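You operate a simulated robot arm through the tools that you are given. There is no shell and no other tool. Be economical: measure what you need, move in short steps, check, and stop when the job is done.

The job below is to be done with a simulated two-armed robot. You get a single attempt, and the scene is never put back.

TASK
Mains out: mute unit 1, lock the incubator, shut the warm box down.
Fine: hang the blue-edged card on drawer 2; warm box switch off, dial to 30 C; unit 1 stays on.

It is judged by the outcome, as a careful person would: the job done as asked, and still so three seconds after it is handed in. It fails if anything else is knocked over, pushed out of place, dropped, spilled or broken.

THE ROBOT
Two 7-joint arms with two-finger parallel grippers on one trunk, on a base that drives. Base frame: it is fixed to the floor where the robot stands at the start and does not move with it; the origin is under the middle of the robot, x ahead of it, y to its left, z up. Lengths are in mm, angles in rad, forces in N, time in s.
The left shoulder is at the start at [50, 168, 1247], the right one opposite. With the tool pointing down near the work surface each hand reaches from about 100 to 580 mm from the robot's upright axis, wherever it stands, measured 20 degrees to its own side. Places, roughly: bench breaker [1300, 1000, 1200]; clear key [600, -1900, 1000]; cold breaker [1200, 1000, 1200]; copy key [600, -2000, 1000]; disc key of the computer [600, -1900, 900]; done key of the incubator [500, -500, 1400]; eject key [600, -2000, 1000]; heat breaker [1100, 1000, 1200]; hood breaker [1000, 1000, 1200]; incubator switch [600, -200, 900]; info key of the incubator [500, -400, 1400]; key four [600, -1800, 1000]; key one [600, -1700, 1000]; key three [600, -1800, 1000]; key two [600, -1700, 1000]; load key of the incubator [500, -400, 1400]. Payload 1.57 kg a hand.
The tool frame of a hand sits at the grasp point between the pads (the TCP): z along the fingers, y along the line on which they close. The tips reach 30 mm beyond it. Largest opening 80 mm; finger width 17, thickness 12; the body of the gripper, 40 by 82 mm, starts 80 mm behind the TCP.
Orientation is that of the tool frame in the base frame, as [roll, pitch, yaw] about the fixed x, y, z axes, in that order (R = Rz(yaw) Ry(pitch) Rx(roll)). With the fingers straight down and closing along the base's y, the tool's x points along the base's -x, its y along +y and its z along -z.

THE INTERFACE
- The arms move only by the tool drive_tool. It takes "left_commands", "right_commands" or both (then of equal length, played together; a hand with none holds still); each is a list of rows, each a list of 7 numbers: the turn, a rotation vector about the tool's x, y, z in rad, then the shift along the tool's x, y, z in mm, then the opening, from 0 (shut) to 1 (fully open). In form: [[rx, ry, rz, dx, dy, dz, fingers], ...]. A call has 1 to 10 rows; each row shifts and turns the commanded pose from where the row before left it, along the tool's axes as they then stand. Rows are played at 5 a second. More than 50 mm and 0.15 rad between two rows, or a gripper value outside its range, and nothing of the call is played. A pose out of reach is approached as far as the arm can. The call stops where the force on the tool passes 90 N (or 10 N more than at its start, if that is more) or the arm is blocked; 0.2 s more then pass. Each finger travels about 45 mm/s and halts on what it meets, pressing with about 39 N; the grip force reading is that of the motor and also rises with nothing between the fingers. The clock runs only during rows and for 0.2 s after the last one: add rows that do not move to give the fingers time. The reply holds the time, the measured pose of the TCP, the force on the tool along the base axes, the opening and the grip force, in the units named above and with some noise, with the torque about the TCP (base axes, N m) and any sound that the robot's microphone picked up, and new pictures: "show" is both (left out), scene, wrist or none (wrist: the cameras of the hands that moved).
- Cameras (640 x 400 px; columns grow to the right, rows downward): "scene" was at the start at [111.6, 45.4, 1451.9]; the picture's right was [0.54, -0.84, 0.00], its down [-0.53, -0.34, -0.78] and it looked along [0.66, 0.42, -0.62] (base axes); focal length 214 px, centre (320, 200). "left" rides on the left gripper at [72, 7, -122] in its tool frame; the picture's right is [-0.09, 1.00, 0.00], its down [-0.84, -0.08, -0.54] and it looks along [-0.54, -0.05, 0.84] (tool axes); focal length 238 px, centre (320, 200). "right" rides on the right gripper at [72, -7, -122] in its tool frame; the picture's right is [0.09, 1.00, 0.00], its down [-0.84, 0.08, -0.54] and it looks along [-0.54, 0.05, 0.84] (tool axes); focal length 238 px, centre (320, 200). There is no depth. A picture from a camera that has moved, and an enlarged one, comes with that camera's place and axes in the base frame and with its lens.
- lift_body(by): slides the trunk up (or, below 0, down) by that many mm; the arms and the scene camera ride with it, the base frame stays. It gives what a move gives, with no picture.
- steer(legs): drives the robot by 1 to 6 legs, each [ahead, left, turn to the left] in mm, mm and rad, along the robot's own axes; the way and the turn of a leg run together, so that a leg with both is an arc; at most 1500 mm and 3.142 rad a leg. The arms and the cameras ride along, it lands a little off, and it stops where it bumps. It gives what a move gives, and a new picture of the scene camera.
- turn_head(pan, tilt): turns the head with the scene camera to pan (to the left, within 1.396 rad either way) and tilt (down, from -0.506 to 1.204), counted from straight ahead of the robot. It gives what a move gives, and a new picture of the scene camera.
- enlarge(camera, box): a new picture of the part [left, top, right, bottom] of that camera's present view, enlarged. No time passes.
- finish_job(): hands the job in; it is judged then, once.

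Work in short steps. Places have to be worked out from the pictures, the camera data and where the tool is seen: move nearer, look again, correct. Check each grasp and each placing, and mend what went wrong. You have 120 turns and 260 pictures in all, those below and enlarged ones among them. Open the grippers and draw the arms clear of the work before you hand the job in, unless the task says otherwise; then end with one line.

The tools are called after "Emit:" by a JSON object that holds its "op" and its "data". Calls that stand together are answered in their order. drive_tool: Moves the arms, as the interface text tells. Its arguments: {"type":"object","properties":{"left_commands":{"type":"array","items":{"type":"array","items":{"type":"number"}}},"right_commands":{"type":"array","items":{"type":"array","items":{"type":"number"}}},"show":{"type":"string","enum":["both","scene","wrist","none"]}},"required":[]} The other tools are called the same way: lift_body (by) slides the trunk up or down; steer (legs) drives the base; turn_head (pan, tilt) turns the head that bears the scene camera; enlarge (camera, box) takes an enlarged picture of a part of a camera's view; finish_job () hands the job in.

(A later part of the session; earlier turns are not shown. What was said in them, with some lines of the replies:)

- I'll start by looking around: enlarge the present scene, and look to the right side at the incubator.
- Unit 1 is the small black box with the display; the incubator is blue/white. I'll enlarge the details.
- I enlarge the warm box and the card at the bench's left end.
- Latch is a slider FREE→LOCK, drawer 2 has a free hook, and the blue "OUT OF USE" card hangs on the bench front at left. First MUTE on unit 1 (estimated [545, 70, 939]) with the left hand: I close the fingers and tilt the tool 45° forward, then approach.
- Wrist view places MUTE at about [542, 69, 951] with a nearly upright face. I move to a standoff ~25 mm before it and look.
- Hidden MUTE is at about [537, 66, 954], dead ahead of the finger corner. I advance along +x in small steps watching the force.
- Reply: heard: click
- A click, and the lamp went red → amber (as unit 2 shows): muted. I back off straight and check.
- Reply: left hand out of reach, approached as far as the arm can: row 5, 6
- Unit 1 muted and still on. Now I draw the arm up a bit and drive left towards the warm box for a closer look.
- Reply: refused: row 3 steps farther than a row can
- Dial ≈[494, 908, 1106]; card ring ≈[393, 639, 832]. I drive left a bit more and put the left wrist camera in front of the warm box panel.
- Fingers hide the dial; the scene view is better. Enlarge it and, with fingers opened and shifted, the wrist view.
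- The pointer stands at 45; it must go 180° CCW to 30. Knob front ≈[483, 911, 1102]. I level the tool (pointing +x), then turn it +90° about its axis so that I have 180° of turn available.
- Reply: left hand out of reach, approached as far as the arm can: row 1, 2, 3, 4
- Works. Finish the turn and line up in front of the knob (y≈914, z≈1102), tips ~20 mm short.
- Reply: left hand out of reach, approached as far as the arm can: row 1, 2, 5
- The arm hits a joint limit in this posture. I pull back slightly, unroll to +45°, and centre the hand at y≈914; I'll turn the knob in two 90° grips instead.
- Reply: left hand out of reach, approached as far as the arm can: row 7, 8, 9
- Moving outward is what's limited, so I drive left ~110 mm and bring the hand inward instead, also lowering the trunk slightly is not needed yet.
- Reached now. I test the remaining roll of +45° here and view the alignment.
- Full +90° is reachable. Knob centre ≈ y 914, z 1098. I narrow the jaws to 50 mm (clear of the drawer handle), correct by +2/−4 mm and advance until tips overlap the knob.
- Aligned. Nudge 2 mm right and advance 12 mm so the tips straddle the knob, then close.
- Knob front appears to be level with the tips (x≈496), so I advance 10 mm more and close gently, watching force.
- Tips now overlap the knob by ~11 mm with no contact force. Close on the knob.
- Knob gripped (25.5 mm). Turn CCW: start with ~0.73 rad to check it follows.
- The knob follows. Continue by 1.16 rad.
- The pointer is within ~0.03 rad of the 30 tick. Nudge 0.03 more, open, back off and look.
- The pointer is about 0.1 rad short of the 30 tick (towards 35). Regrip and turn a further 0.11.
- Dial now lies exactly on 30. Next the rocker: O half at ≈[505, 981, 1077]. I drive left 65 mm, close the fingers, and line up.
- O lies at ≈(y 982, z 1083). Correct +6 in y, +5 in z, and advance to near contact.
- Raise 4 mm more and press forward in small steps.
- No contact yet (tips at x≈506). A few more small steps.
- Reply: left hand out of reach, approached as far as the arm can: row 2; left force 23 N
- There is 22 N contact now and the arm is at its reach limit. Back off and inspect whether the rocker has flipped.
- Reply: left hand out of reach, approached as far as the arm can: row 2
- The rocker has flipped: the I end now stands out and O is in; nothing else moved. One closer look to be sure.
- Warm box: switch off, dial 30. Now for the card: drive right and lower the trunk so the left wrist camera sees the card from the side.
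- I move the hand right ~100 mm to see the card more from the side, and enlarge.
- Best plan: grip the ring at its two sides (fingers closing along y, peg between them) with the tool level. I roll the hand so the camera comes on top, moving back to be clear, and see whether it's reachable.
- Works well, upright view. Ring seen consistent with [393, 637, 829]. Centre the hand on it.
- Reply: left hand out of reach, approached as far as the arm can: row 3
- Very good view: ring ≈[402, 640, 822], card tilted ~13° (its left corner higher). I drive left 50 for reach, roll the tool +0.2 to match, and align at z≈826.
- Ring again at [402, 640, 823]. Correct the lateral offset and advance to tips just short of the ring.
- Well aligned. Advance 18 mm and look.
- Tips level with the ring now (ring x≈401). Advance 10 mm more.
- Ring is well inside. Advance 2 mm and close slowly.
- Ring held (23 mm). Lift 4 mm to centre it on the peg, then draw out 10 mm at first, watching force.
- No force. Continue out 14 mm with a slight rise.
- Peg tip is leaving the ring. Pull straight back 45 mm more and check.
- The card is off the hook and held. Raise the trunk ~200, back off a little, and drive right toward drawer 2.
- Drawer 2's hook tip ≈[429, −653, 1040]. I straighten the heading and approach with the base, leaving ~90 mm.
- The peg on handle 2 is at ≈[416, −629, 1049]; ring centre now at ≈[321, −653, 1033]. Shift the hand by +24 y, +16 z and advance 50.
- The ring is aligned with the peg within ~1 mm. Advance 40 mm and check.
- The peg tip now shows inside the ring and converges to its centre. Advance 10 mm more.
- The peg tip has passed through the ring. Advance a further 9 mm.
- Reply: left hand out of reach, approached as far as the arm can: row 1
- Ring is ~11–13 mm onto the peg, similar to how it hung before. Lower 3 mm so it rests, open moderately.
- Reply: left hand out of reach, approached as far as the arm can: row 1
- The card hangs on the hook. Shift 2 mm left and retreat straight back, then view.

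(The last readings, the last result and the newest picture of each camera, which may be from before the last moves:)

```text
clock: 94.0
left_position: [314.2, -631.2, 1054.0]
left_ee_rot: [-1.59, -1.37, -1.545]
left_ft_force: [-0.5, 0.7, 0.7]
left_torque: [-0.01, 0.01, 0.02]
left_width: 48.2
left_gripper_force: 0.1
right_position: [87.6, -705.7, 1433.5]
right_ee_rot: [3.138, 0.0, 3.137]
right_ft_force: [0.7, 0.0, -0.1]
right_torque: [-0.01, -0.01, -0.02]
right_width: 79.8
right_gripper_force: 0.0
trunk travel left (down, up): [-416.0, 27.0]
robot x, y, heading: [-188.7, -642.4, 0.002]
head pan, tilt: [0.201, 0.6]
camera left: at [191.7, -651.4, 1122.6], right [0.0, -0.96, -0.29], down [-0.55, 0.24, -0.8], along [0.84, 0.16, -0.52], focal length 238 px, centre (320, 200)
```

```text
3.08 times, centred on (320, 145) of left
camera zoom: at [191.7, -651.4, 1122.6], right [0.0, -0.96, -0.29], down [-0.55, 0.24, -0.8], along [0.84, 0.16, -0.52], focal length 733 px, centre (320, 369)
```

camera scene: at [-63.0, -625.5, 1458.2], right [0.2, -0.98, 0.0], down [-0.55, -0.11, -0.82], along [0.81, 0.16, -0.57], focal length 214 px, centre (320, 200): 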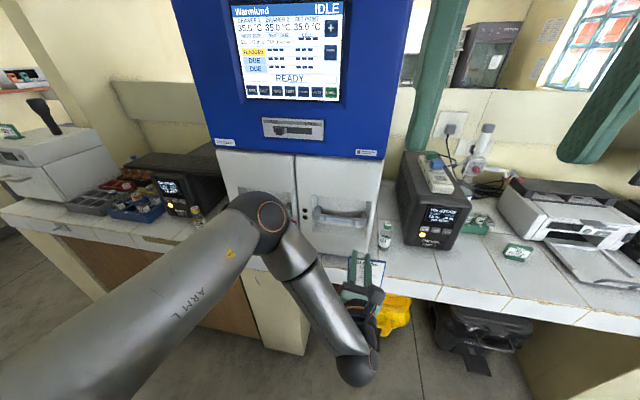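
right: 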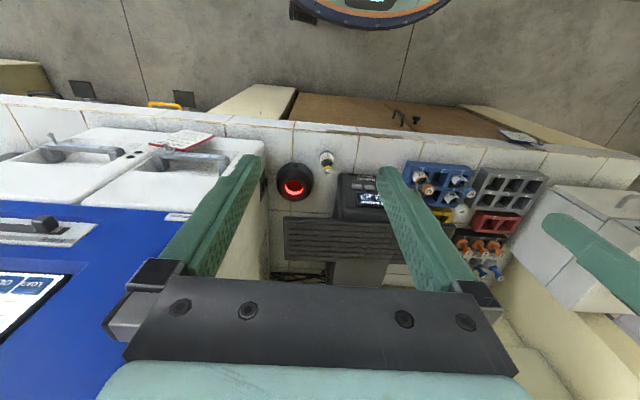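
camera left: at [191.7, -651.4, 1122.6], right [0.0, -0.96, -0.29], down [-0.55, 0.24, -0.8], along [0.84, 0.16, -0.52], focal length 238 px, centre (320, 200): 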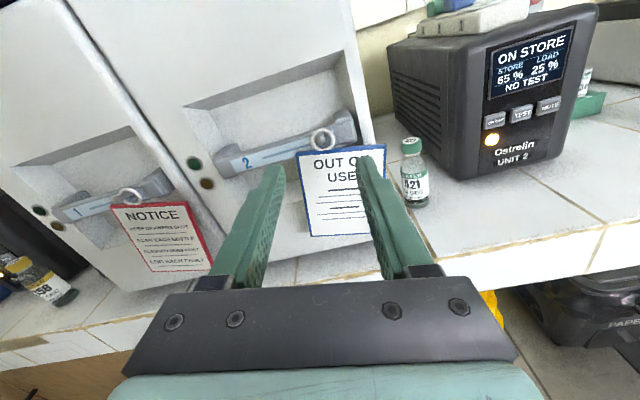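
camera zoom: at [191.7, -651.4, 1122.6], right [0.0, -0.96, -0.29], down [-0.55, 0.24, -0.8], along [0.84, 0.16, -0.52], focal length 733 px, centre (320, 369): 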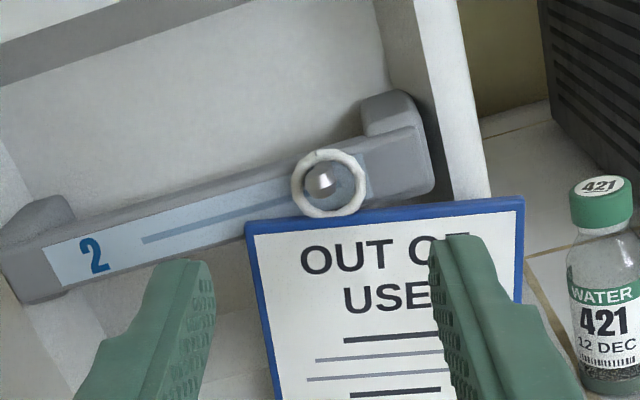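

Card hangs properly on drawer 2. Next the latch: look at it with the scene camera.

Emit:
{"op": "enlarge", "data": {"camera": "scene", "box": [240, 100, 352, 170]}}

Emit:
{"op": "turn_head", "data": {"pan": 0.1, "tilt": 0.35}}

```text
5.71 times, centred on (296, 135) of scene
camera zoom: at [-64.3, -625.5, 1458.4], right [0.2, -0.98, 0.0], down [-0.55, -0.11, -0.83], along [0.81, 0.16, -0.56], focal length 1226 px, centre (457, 571)
```

zoom: 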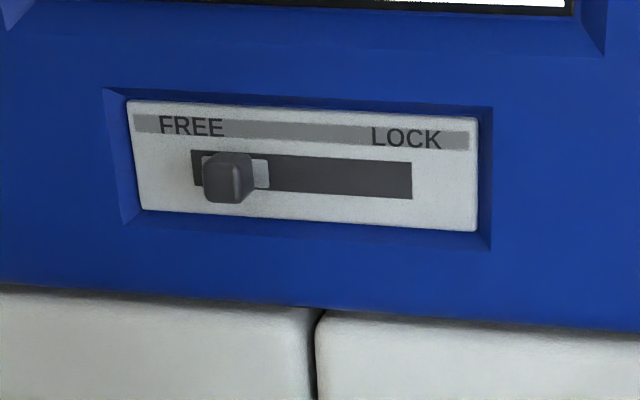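

```text
clock: 94.7
left_position: [314.8, -629.5, 1053.1]
left_ee_rot: [-1.594, -1.369, -1.54]
left_ft_force: [-1.3, 0.4, 0.2]
left_torque: [-0.03, 0.01, 0.03]
left_width: 47.7
left_gripper_force: 0.1
right_position: [87.2, -706.5, 1434.1]
right_ee_rot: [3.139, 0.0, 3.134]
right_ft_force: [0.6, 0.2, -0.3]
right_torque: [0.01, 0.0, -0.01]
right_width: 79.9
right_gripper_force: 0.1
trunk travel left (down, up): [-416.0, 27.0]
robot x, y, heading: [-187.6, -638.6, -0.004]
head pan, tilt: [0.099, 0.351]
camera scene: at [-57.9, -633.9, 1481.0], right [0.1, -1.0, 0.0], down [-0.34, -0.03, -0.94], along [0.93, 0.09, -0.34], focal length 214 px, centre (320, 200)
```

scene: 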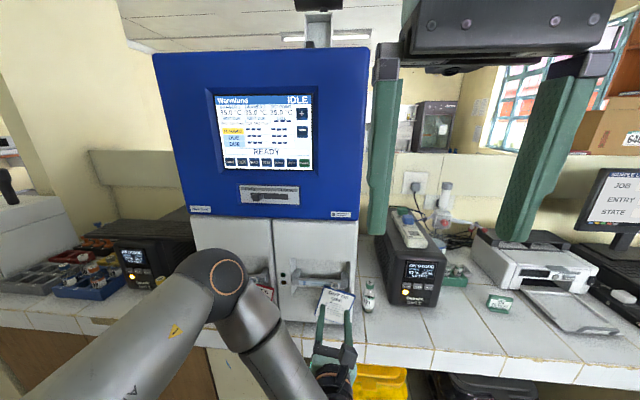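

Latch knob ≈[436, −426, 1300], slot to y≈−500. I drive left ~200, level the roll and raise the hand.

Emit:
{"op": "steer", "data": {"legs": [[-20, 0, 0], [0, 200, 0]]}}

Emit:
{"op": "lift_body", "data": {"by": 27}}

Emit:
{"op": "drive_tool", "data": {"left_commands": [[0, 0, -0.1, 40, 0, 0, 0.6], [0, 0, -0.1, 40, 0, 0, 0.6], [0, 0, 0, 40, 0, 0, 0.6], [0, 0, 0, 40, 0, 0, 0.6], [0, 0, 0, 40, 0, 0, 0.6], [0, 0, 0, 20, 0, 0, 0.6]], "show": "both"}}

```text
clock: 97.5
left_position: [294.8, -431.6, 1054.0]
left_ee_rot: [-1.594, -1.369, -1.537]
left_ft_force: [0.1, -0.1, -0.2]
left_torque: [0.0, 0.0, 0.02]
left_width: 48.1
left_gripper_force: 0.1
right_position: [68.0, -509.0, 1433.5]
right_ee_rot: [3.137, 0.0, 3.141]
right_ft_force: [0.1, 0.6, -0.8]
right_torque: [0.0, -0.01, -0.02]
right_width: 80.2
right_gripper_force: 0.1
trunk travel left (down, up): [-416.0, 27.0]
robot x, y, heading: [-210.3, -449.0, -0.005]
head pan, tilt: [0.099, 0.351]
camera scene: at [-77.8, -437.3, 1481.1], right [0.1, -0.99, 0.0], down [-0.34, -0.04, -0.94], along [0.93, 0.09, -0.34], focal length 214 px, centre (320, 200)
```

scene: 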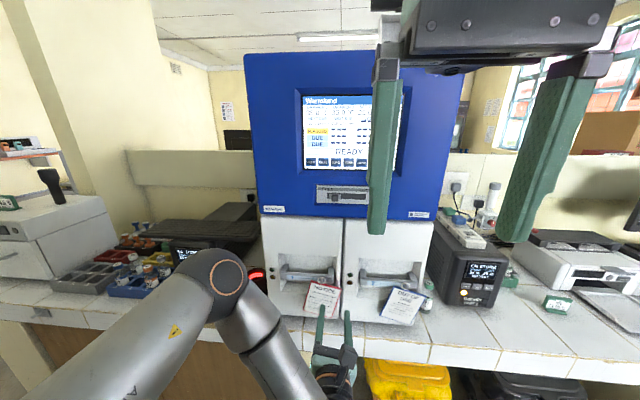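

```text
clock: 98.2
left_position: [294.7, -432.2, 1080.1]
left_ee_rot: [-1.594, -1.368, -1.535]
left_ft_force: [-0.1, 0.6, 0.5]
left_torque: [-0.01, 0.01, 0.01]
left_width: 48.0
left_gripper_force: 0.1
right_position: [68.1, -508.9, 1460.2]
right_ee_rot: [3.137, -0.002, 3.14]
right_ft_force: [-0.6, -0.3, 0.5]
right_torque: [0.01, 0.0, -0.01]
right_width: 80.0
right_gripper_force: 0.1
trunk travel left (down, up): [-443.0, 0.0]
robot x, y, heading: [-208.1, -449.1, 0.001]
head pan, tilt: [0.099, 0.351]
```

```text
clock: 99.6
left_position: [293.6, -444.6, 1299.6]
left_ee_rot: [-2.52, -1.566, -0.612]
left_ft_force: [-0.5, 0.3, -0.4]
left_torque: [-0.01, 0.0, 0.02]
left_width: 47.9
left_gripper_force: 0.0
right_position: [69.1, -509.1, 1460.8]
right_ee_rot: [3.138, -0.001, 3.14]
right_ft_force: [0.4, -0.5, -0.5]
right_torque: [0.04, -0.01, 0.0]
right_width: 80.1
right_gripper_force: 0.0
trunk travel left (down, up): [-443.0, 0.0]
robot x, y, heading: [-210.1, -448.4, 0.001]
head pan, tilt: [0.099, 0.351]
camera scene: at [-77.8, -437.7, 1508.1], right [0.1, -0.99, 0.0], down [-0.34, -0.03, -0.94], along [0.93, 0.1, -0.34], focal length 214 px, centre (320, 200)
camera left: at [171.5, -452.2, 1371.6], right [0.01, -1.0, -0.1], down [-0.55, 0.07, -0.83], along [0.84, 0.06, -0.54], focal length 238 px, centre (320, 200)
```

scene: 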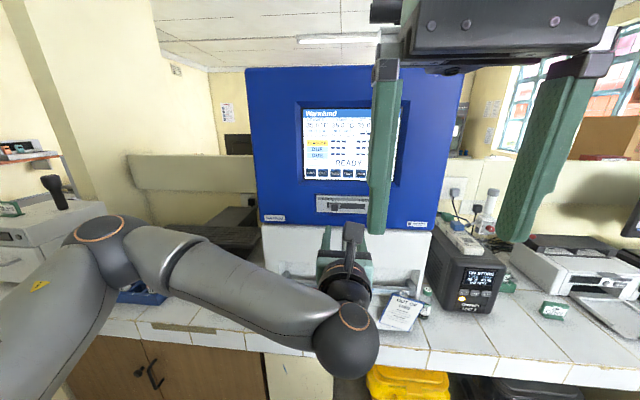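
left: 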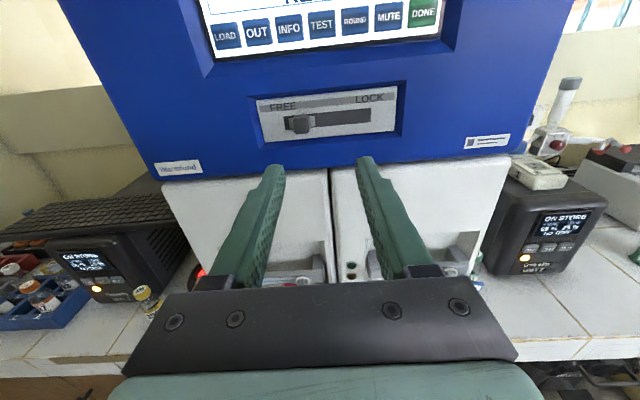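

Latch knob confirmed ≈[436, −422, 1302]. Drive ahead 65 and left 25 to line up.

Emit:
{"op": "steer", "data": {"legs": [[60, 24, 0]]}}

Emit:
{"op": "drive_tool", "data": {"left_commands": [[0, 0, 0, 0, 0, 0, 0.65]], "show": "wrist"}}

Emit:
{"op": "enlarge", "data": {"camera": "left", "box": [240, 90, 400, 190]}}

```text
clock: 100.6
left_position: [354.7, -420.8, 1299.5]
left_ee_rot: [-2.793, -1.567, -0.339]
left_ft_force: [-0.3, 0.9, 0.7]
left_torque: [0.03, -0.01, 0.0]
left_width: 47.9
left_gripper_force: 0.0
right_position: [128.9, -485.9, 1461.5]
right_ee_rot: [3.138, -0.003, 3.14]
right_ft_force: [1.1, 0.2, 0.5]
right_torque: [-0.03, 0.04, 0.0]
right_width: 80.3
right_gripper_force: 0.1
trunk travel left (down, up): [-443.0, 0.0]
robot x, y, heading: [-145.2, -424.5, 0.0]
head pan, tilt: [0.099, 0.351]
camera scene: at [-16.6, -414.0, 1507.9], right [0.1, -0.99, 0.0], down [-0.34, -0.03, -0.94], along [0.93, 0.09, -0.34], focal length 214 px, centre (320, 200)
```

scene: 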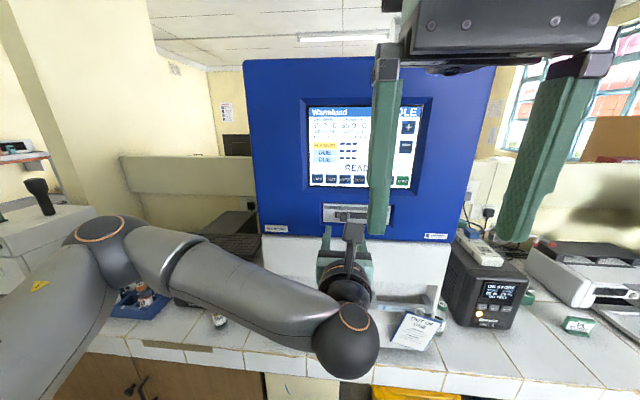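

```text
clock: 101.0
left_position: [354.1, -422.1, 1299.3]
left_ee_rot: [-2.613, -1.565, -0.52]
left_ft_force: [-0.8, -0.4, 0.4]
left_torque: [-0.03, 0.01, 0.03]
left_width: 51.8
left_gripper_force: 0.1
right_position: [127.5, -485.3, 1461.0]
right_ee_rot: [3.138, 0.0, 3.14]
right_ft_force: [0.7, -0.3, -0.4]
right_torque: [0.01, 0.0, -0.06]
right_width: 80.1
right_gripper_force: 0.1
trunk travel left (down, up): [-443.0, 0.0]
robot x, y, heading: [-151.5, -423.2, 0.002]
head pan, tilt: [0.099, 0.351]
camera left: at [231.3, -429.4, 1371.3], right [0.01, -1.0, -0.09], down [-0.55, 0.07, -0.83], along [0.84, 0.06, -0.54], focal length 238 px, centre (320, 200)
```

left: 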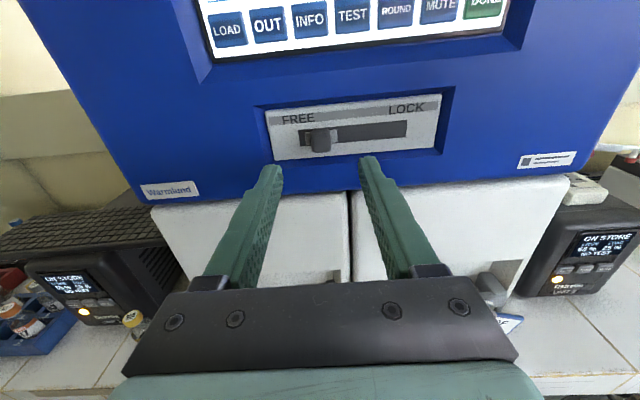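

```text
4.00 times, centred on (320, 140) of left
camera zoom: at [231.3, -429.4, 1371.3], right [0.01, -1.0, -0.09], down [-0.55, 0.07, -0.83], along [0.84, 0.06, -0.54], focal length 953 px, centre (320, 440)
```

zoom: 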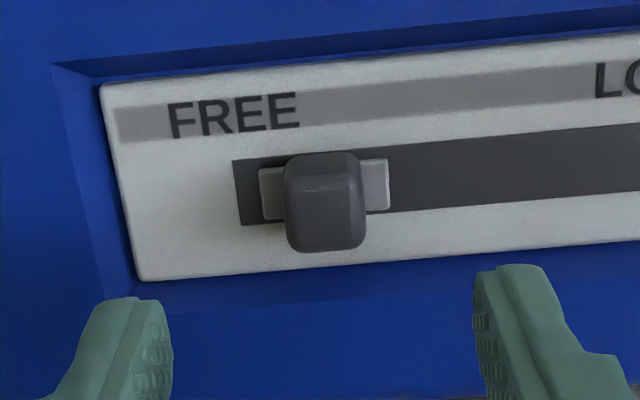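

Aligned laterally; raise 3 mm and advance ~48 mm, then check.

Emit:
{"op": "drive_tool", "data": {"left_commands": [[0, 0, 0, 3, 0, 10, 0.65], [0, 0, 0, 0, 0, 20, 0.65], [0, 0, 0, 0, 0, 20, 0.65]], "show": "none"}}

Emit:
{"op": "enlarge", "data": {"camera": "left", "box": [240, 90, 400, 190]}}

```text
clock: 101.8
left_position: [404.2, -420.8, 1302.5]
left_ee_rot: [-2.69, -1.565, -0.44]
left_ft_force: [0.6, -0.1, 0.1]
left_torque: [-0.03, -0.03, 0.01]
left_width: 51.8
left_gripper_force: 0.0
right_position: [128.9, -486.3, 1460.2]
right_ee_rot: [3.138, 0.001, 3.142]
right_ft_force: [0.2, -0.7, 0.3]
right_torque: [0.01, 0.0, -0.03]
right_width: 79.7
right_gripper_force: 0.2
trunk travel left (down, up): [-443.0, 0.0]
robot x, y, heading: [-148.1, -420.4, -0.005]
head pan, tilt: [0.099, 0.351]
```

```text
4.00 times, centred on (320, 140) of left
camera zoom: at [282.4, -429.1, 1374.2], right [0.01, -1.0, -0.09], down [-0.55, 0.07, -0.83], along [0.84, 0.06, -0.54], focal length 953 px, centre (320, 440)
```

zoom: 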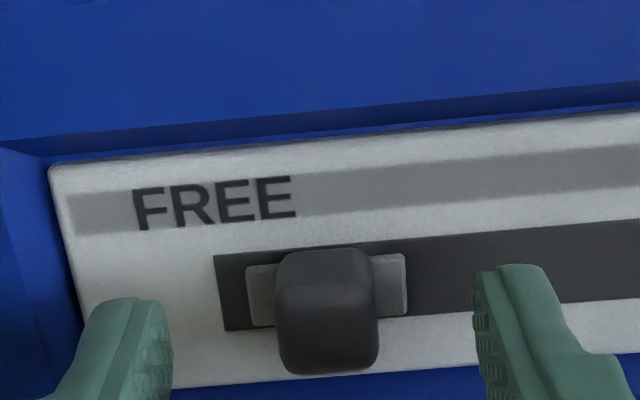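

Knob front x≈430, plate ≈448. Advance 8 mm and close on the knob.

Emit:
{"op": "drive_tool", "data": {"left_commands": [[0, 0, 0, 0, 0, 8, 0.65], [0, 0, 0, 0, 0, 0, 0.4], [0, 0, 0, 0, 0, 0, 0.2], [0, 0, 0, 0, 0, 0, 0.1], [0, 0, 0, 0, 0, 0, 0.1]], "show": "none"}}

Emit:
{"op": "enlarge", "data": {"camera": "left", "box": [240, 90, 400, 190]}}

```text
clock: 103.0
left_position: [412.2, -422.4, 1302.7]
left_ee_rot: [-2.63, -1.565, -0.503]
left_ft_force: [0.7, -1.6, 0.6]
left_torque: [0.01, -0.02, -0.12]
left_width: 17.1
left_gripper_force: 28.8
right_position: [128.5, -485.7, 1460.7]
right_ee_rot: [3.138, -0.001, 3.139]
right_ft_force: [-0.1, 0.0, -0.3]
right_torque: [0.03, -0.01, 0.01]
right_width: 80.1
right_gripper_force: 0.1
trunk travel left (down, up): [-443.0, 0.0]
robot x, y, heading: [-149.1, -425.1, -0.0]
head pan, tilt: [0.099, 0.351]
```

```text
4.00 times, centred on (320, 140) of left
camera zoom: at [290.0, -429.7, 1374.4], right [0.01, -1.0, -0.09], down [-0.55, 0.07, -0.83], along [0.84, 0.06, -0.54], focal length 953 px, centre (320, 440)
```

zoom: 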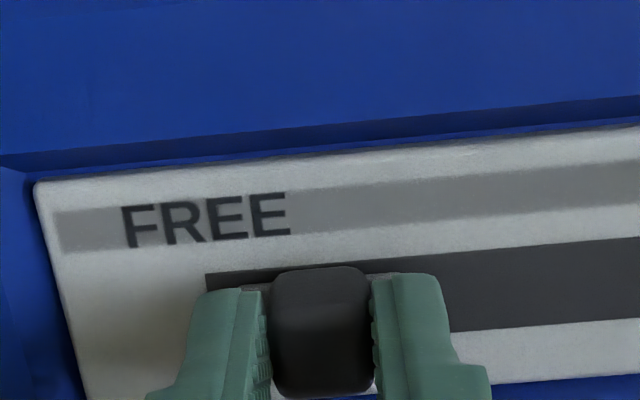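

Knob gripped. Slide right (−y) 50 mm.

Emit:
{"op": "drive_tool", "data": {"left_commands": [[0, 0, 0, 0, 10, 0, 0.1], [0, 0, 0, 0, 10, 0, 0.1], [0, 0, 0, 0, 10, 0, 0.1], [0, 0, 0, 0, 10, 0, 0.1], [0, 0, 0, 0, 10, 0, 0.1]], "show": "wrist"}}

```text
clock: 104.2
left_position: [412.7, -471.2, 1301.6]
left_ee_rot: [-2.723, -1.567, -0.408]
left_ft_force: [0.1, -0.8, 3.4]
left_torque: [-0.04, 0.44, -0.02]
left_width: 17.1
left_gripper_force: 32.1
right_position: [127.3, -486.9, 1460.2]
right_ee_rot: [3.137, 0.0, 3.139]
right_ft_force: [0.0, -0.2, 0.0]
right_torque: [0.0, -0.03, -0.03]
right_width: 79.9
right_gripper_force: 0.0
trunk travel left (down, up): [-443.0, 0.0]
robot x, y, heading: [-148.6, -420.0, -0.001]
head pan, tilt: [0.099, 0.351]
camera left: at [289.9, -478.8, 1374.2], right [0.01, -1.0, -0.09], down [-0.55, 0.07, -0.84], along [0.84, 0.06, -0.54], focal length 238 px, centre (320, 200)
```

left: 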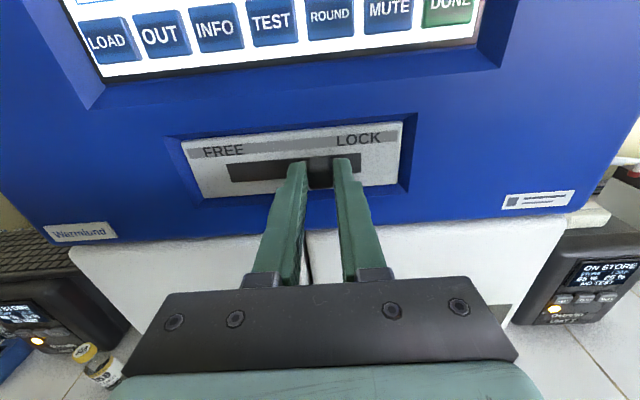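

The slider follows. Continue right in small steps until it stops.

Emit:
{"op": "drive_tool", "data": {"left_commands": [[0, 0, 0, 0, 5, 0, 0.1], [0, 0, 0, 0, 5, 0, 0.1], [0, 0, 0, 0, 4, 0, 0.1], [0, 0, 0, 0, 3, 0, 0.1]], "show": "none"}}

Emit:
{"op": "enlarge", "data": {"camera": "left", "box": [220, 110, 420, 210]}}

```text
clock: 105.2
left_position: [412.0, -482.2, 1302.7]
left_ee_rot: [-3.025, -1.567, -0.1]
left_ft_force: [-4.2, 12.9, 3.9]
left_torque: [0.06, -0.93, 0.25]
left_width: 17.0
left_gripper_force: 32.1
right_position: [127.4, -482.7, 1461.1]
right_ee_rot: [3.141, 0.001, 3.141]
right_ft_force: [-0.7, -0.2, 0.1]
right_torque: [-0.02, -0.01, 0.0]
right_width: 80.1
right_gripper_force: 0.1
trunk travel left (down, up): [-443.0, 0.0]
robot x, y, heading: [-152.5, -420.4, 0.003]
head pan, tilt: [0.099, 0.351]
```

```text
3.20 times, centred on (320, 160) of left
camera zoom: at [290.0, -490.0, 1374.1], right [0.02, -1.0, -0.09], down [-0.55, 0.07, -0.84], along [0.84, 0.06, -0.54], focal length 763 px, centre (320, 328)
```

zoom: 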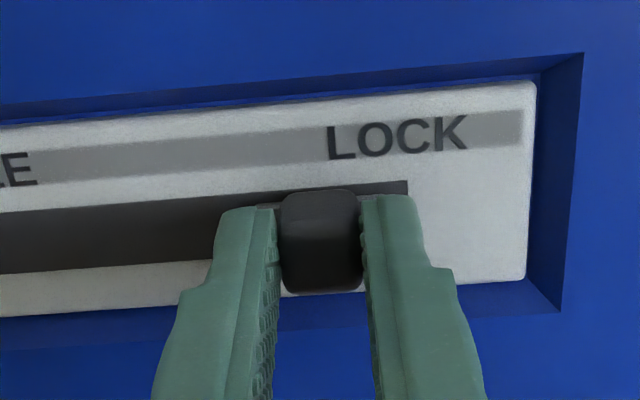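

It met the stop (13 N reaction; travelled ~60 mm). Open, back off and check the position.

Emit:
{"op": "drive_tool", "data": {"left_commands": [[0, 0, 0, 0, -2, 0, 0.3], [0, 0, 0, 0, -1, 0, 0.5], [0, 0, 0, 0, 0, 0, 0.5], [0, 0, 0, 0, 0, -20, 0.5], [0, 0, 0, 0, 0, -40, 0.5], [0, 0, 0, 0, 0, -40, 0.5]], "show": "wrist"}}

Emit:
{"op": "enlarge", "data": {"camera": "left", "box": [220, 70, 420, 170]}}

```text
clock: 106.6
left_position: [312.2, -486.3, 1302.6]
left_ee_rot: [-2.511, -1.566, -0.621]
left_ft_force: [-0.6, -0.4, -0.6]
left_torque: [0.01, 0.04, -0.01]
left_width: 40.0
left_gripper_force: 0.1
right_position: [127.0, -487.1, 1460.7]
right_ee_rot: [3.14, 0.0, 3.14]
right_ft_force: [-0.6, -0.4, -0.1]
right_torque: [0.0, -0.06, 0.03]
right_width: 79.8
right_gripper_force: 0.0
trunk travel left (down, up): [-443.0, 0.0]
robot x, y, heading: [-150.5, -420.9, 0.0]
head pan, tilt: [0.099, 0.351]
camera left: at [189.8, -493.9, 1373.7], right [0.01, -1.0, -0.1], down [-0.55, 0.07, -0.83], along [0.84, 0.06, -0.54], focal length 238 px, centre (320, 200)
```

left: 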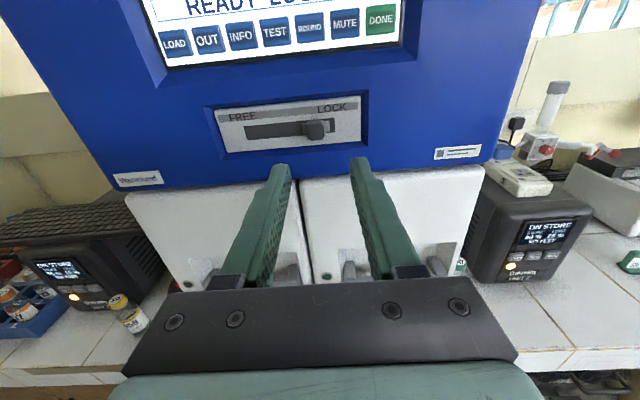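

```text
3.20 times, centred on (320, 120) of left
camera zoom: at [189.8, -493.9, 1373.7], right [0.01, -1.0, -0.1], down [-0.55, 0.07, -0.83], along [0.84, 0.06, -0.54], focal length 763 px, centre (320, 456)
```

zoom: 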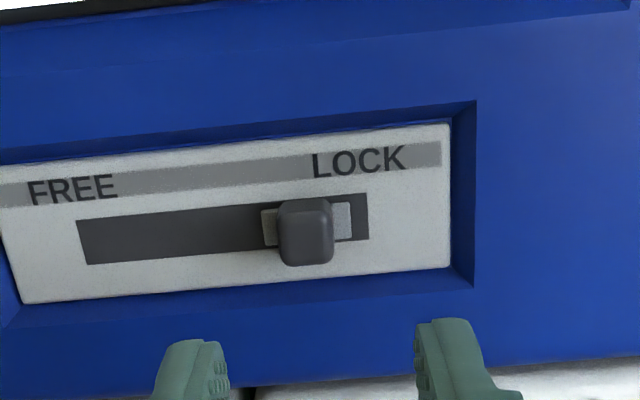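

Latch is at LOCK and the screen reads "READY LOC…". Back the robot off, then verify everything in the scene view.

Emit:
{"op": "steer", "data": {"legs": [[-200, 0, 0]]}}

Emit:
{"op": "turn_head", "data": {"pan": 0.25, "tilt": 0.4}}

Emit:
{"op": "enlarge", "data": {"camera": "scene", "box": [140, 180, 280, 290]}}

Emit:
{"op": "enlarge", "data": {"camera": "scene", "box": [260, 80, 460, 320]}}

```text
clock: 108.2
left_position: [112.3, -486.7, 1301.8]
left_ee_rot: [-2.607, -1.566, -0.526]
left_ft_force: [0.4, 0.2, -0.2]
left_torque: [0.02, 0.01, -0.01]
left_width: 40.1
left_gripper_force: 0.1
right_position: [-73.0, -486.6, 1460.4]
right_ee_rot: [3.136, 0.002, 3.14]
right_ft_force: [0.3, -1.0, 1.0]
right_torque: [-0.03, -0.02, 0.02]
right_width: 79.8
right_gripper_force: 0.1
trunk travel left (down, up): [-443.0, 0.0]
robot x, y, heading: [-354.0, -422.6, 0.004]
head pan, tilt: [0.099, 0.351]
camera scene: at [-218.7, -414.6, 1508.1], right [0.1, -0.99, 0.0], down [-0.34, -0.03, -0.94], along [0.93, 0.09, -0.34], focal length 214 px, centre (320, 200)
```

scene: 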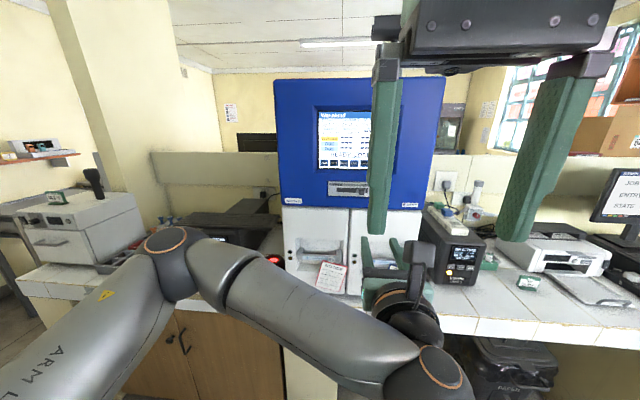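

```text
clock: 108.9
left_position: [112.1, -486.7, 1302.3]
left_ee_rot: [-2.649, -1.566, -0.484]
left_ft_force: [-0.7, 0.1, 0.5]
left_torque: [0.02, 0.03, -0.05]
left_width: 40.2
left_gripper_force: 0.1
right_position: [-72.2, -487.5, 1459.4]
right_ee_rot: [3.138, -0.003, 3.14]
right_ft_force: [0.1, -0.6, -0.3]
right_torque: [0.0, 0.01, -0.01]
right_width: 80.0
right_gripper_force: 0.2
trunk travel left (down, up): [-443.0, 0.0]
robot x, y, heading: [-348.8, -424.3, -0.0]
head pan, tilt: [0.25, 0.4]
camera scene: at [-220.8, -401.0, 1503.5], right [0.25, -0.97, 0.0], down [-0.38, -0.1, -0.92], along [0.89, 0.23, -0.39], focal length 214 px, centre (320, 200)
```

scene: 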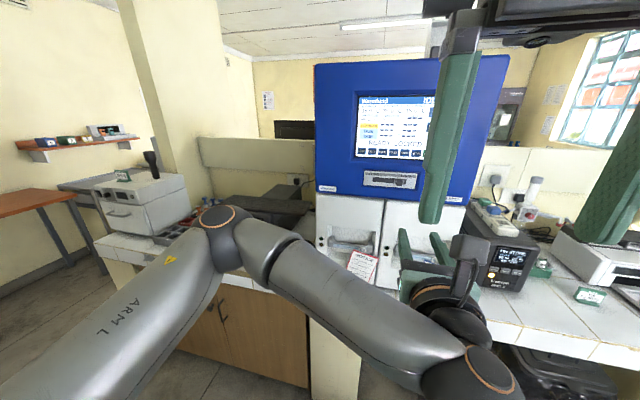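

```text
3.64 times, centred on (210, 235) of scene
camera zoom: at [-220.8, -401.0, 1503.5], right [0.25, -0.97, 0.0], down [-0.38, -0.1, -0.92], along [0.89, 0.23, -0.39], focal length 780 px, centre (720, 73)
```

zoom: 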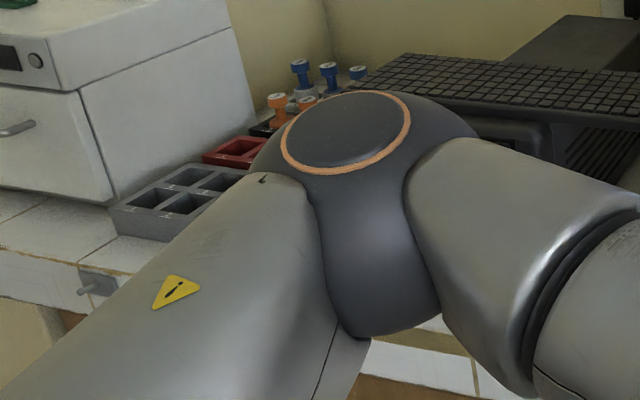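

```text
1.67 times, centred on (360, 200) of scene
camera zoom: at [-220.8, -401.0, 1503.5], right [0.25, -0.97, 0.0], down [-0.38, -0.1, -0.92], along [0.89, 0.23, -0.39], focal length 358 px, centre (253, 200)
```

zoom: 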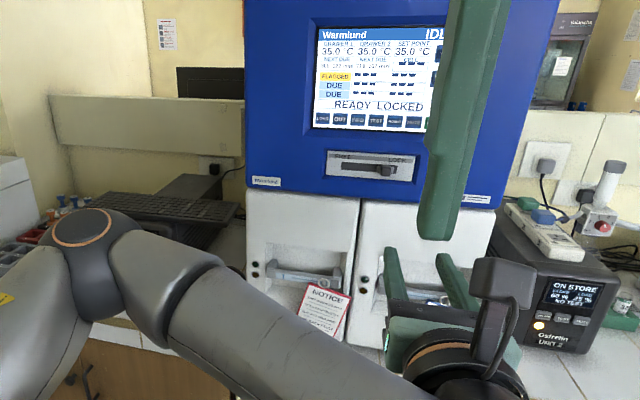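

"READY LOCKED". A last check of the card and unit 1 through the left wrist camera.

Emit:
{"op": "drive_tool", "data": {"left_commands": [[0, 0, 0, -40, 0, 0, 1], [0, 0, 0, -40, 0, 0, 1], [0, 0, 0, -40, 0, 0, 1]], "show": "wrist"}}

Emit:
{"op": "enlarge", "data": {"camera": "left", "box": [140, 80, 420, 240]}}

```text
clock: 109.7
left_position: [113.6, -490.3, 1181.9]
left_ee_rot: [-2.669, -1.567, -0.463]
left_ft_force: [-0.5, 0.4, -0.7]
left_torque: [0.01, -0.01, 0.03]
left_width: 79.7
left_gripper_force: 0.1
right_position: [-71.8, -488.0, 1461.0]
right_ee_rot: [3.138, -0.001, 3.139]
right_ft_force: [0.5, 0.2, 0.1]
right_torque: [0.0, 0.0, -0.04]
right_width: 80.2
right_gripper_force: 0.1
trunk travel left (down, up): [-443.0, 0.0]
robot x, y, heading: [-350.5, -422.3, 0.003]
head pan, tilt: [0.25, 0.4]
camera left: at [-8.8, -497.4, 1253.0], right [0.01, -1.0, -0.09], down [-0.55, 0.07, -0.83], along [0.84, 0.06, -0.54], focal length 238 px, centre (320, 200)
```

left: 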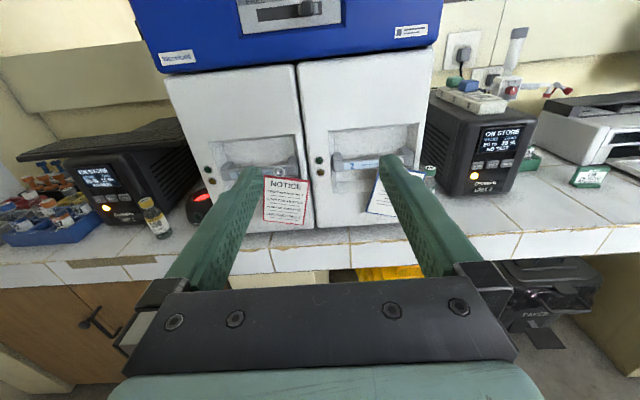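

```text
2.29 times, centred on (280, 160) of left
camera zoom: at [-8.8, -497.4, 1253.0], right [0.01, -1.0, -0.09], down [-0.55, 0.07, -0.83], along [0.84, 0.06, -0.54], focal length 545 px, centre (411, 291)
```

zoom: 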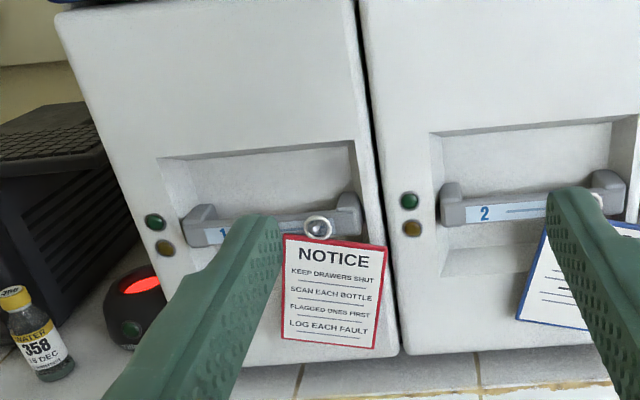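

Both cards hang on their hooks, unit 1 is on with its amber lamp, the incubator is locked, the warm box is off at 30, and the hands are open and clear. Handing in.

Emit:
{"op": "finish_job", "data": {}}

```text
The job is handed in.
```

The job is handed in: unit 1 is muted and still on, the incubator is locked with the blue-edged card on drawer 2, and the warm box is switched off with its dial at 30 °C.
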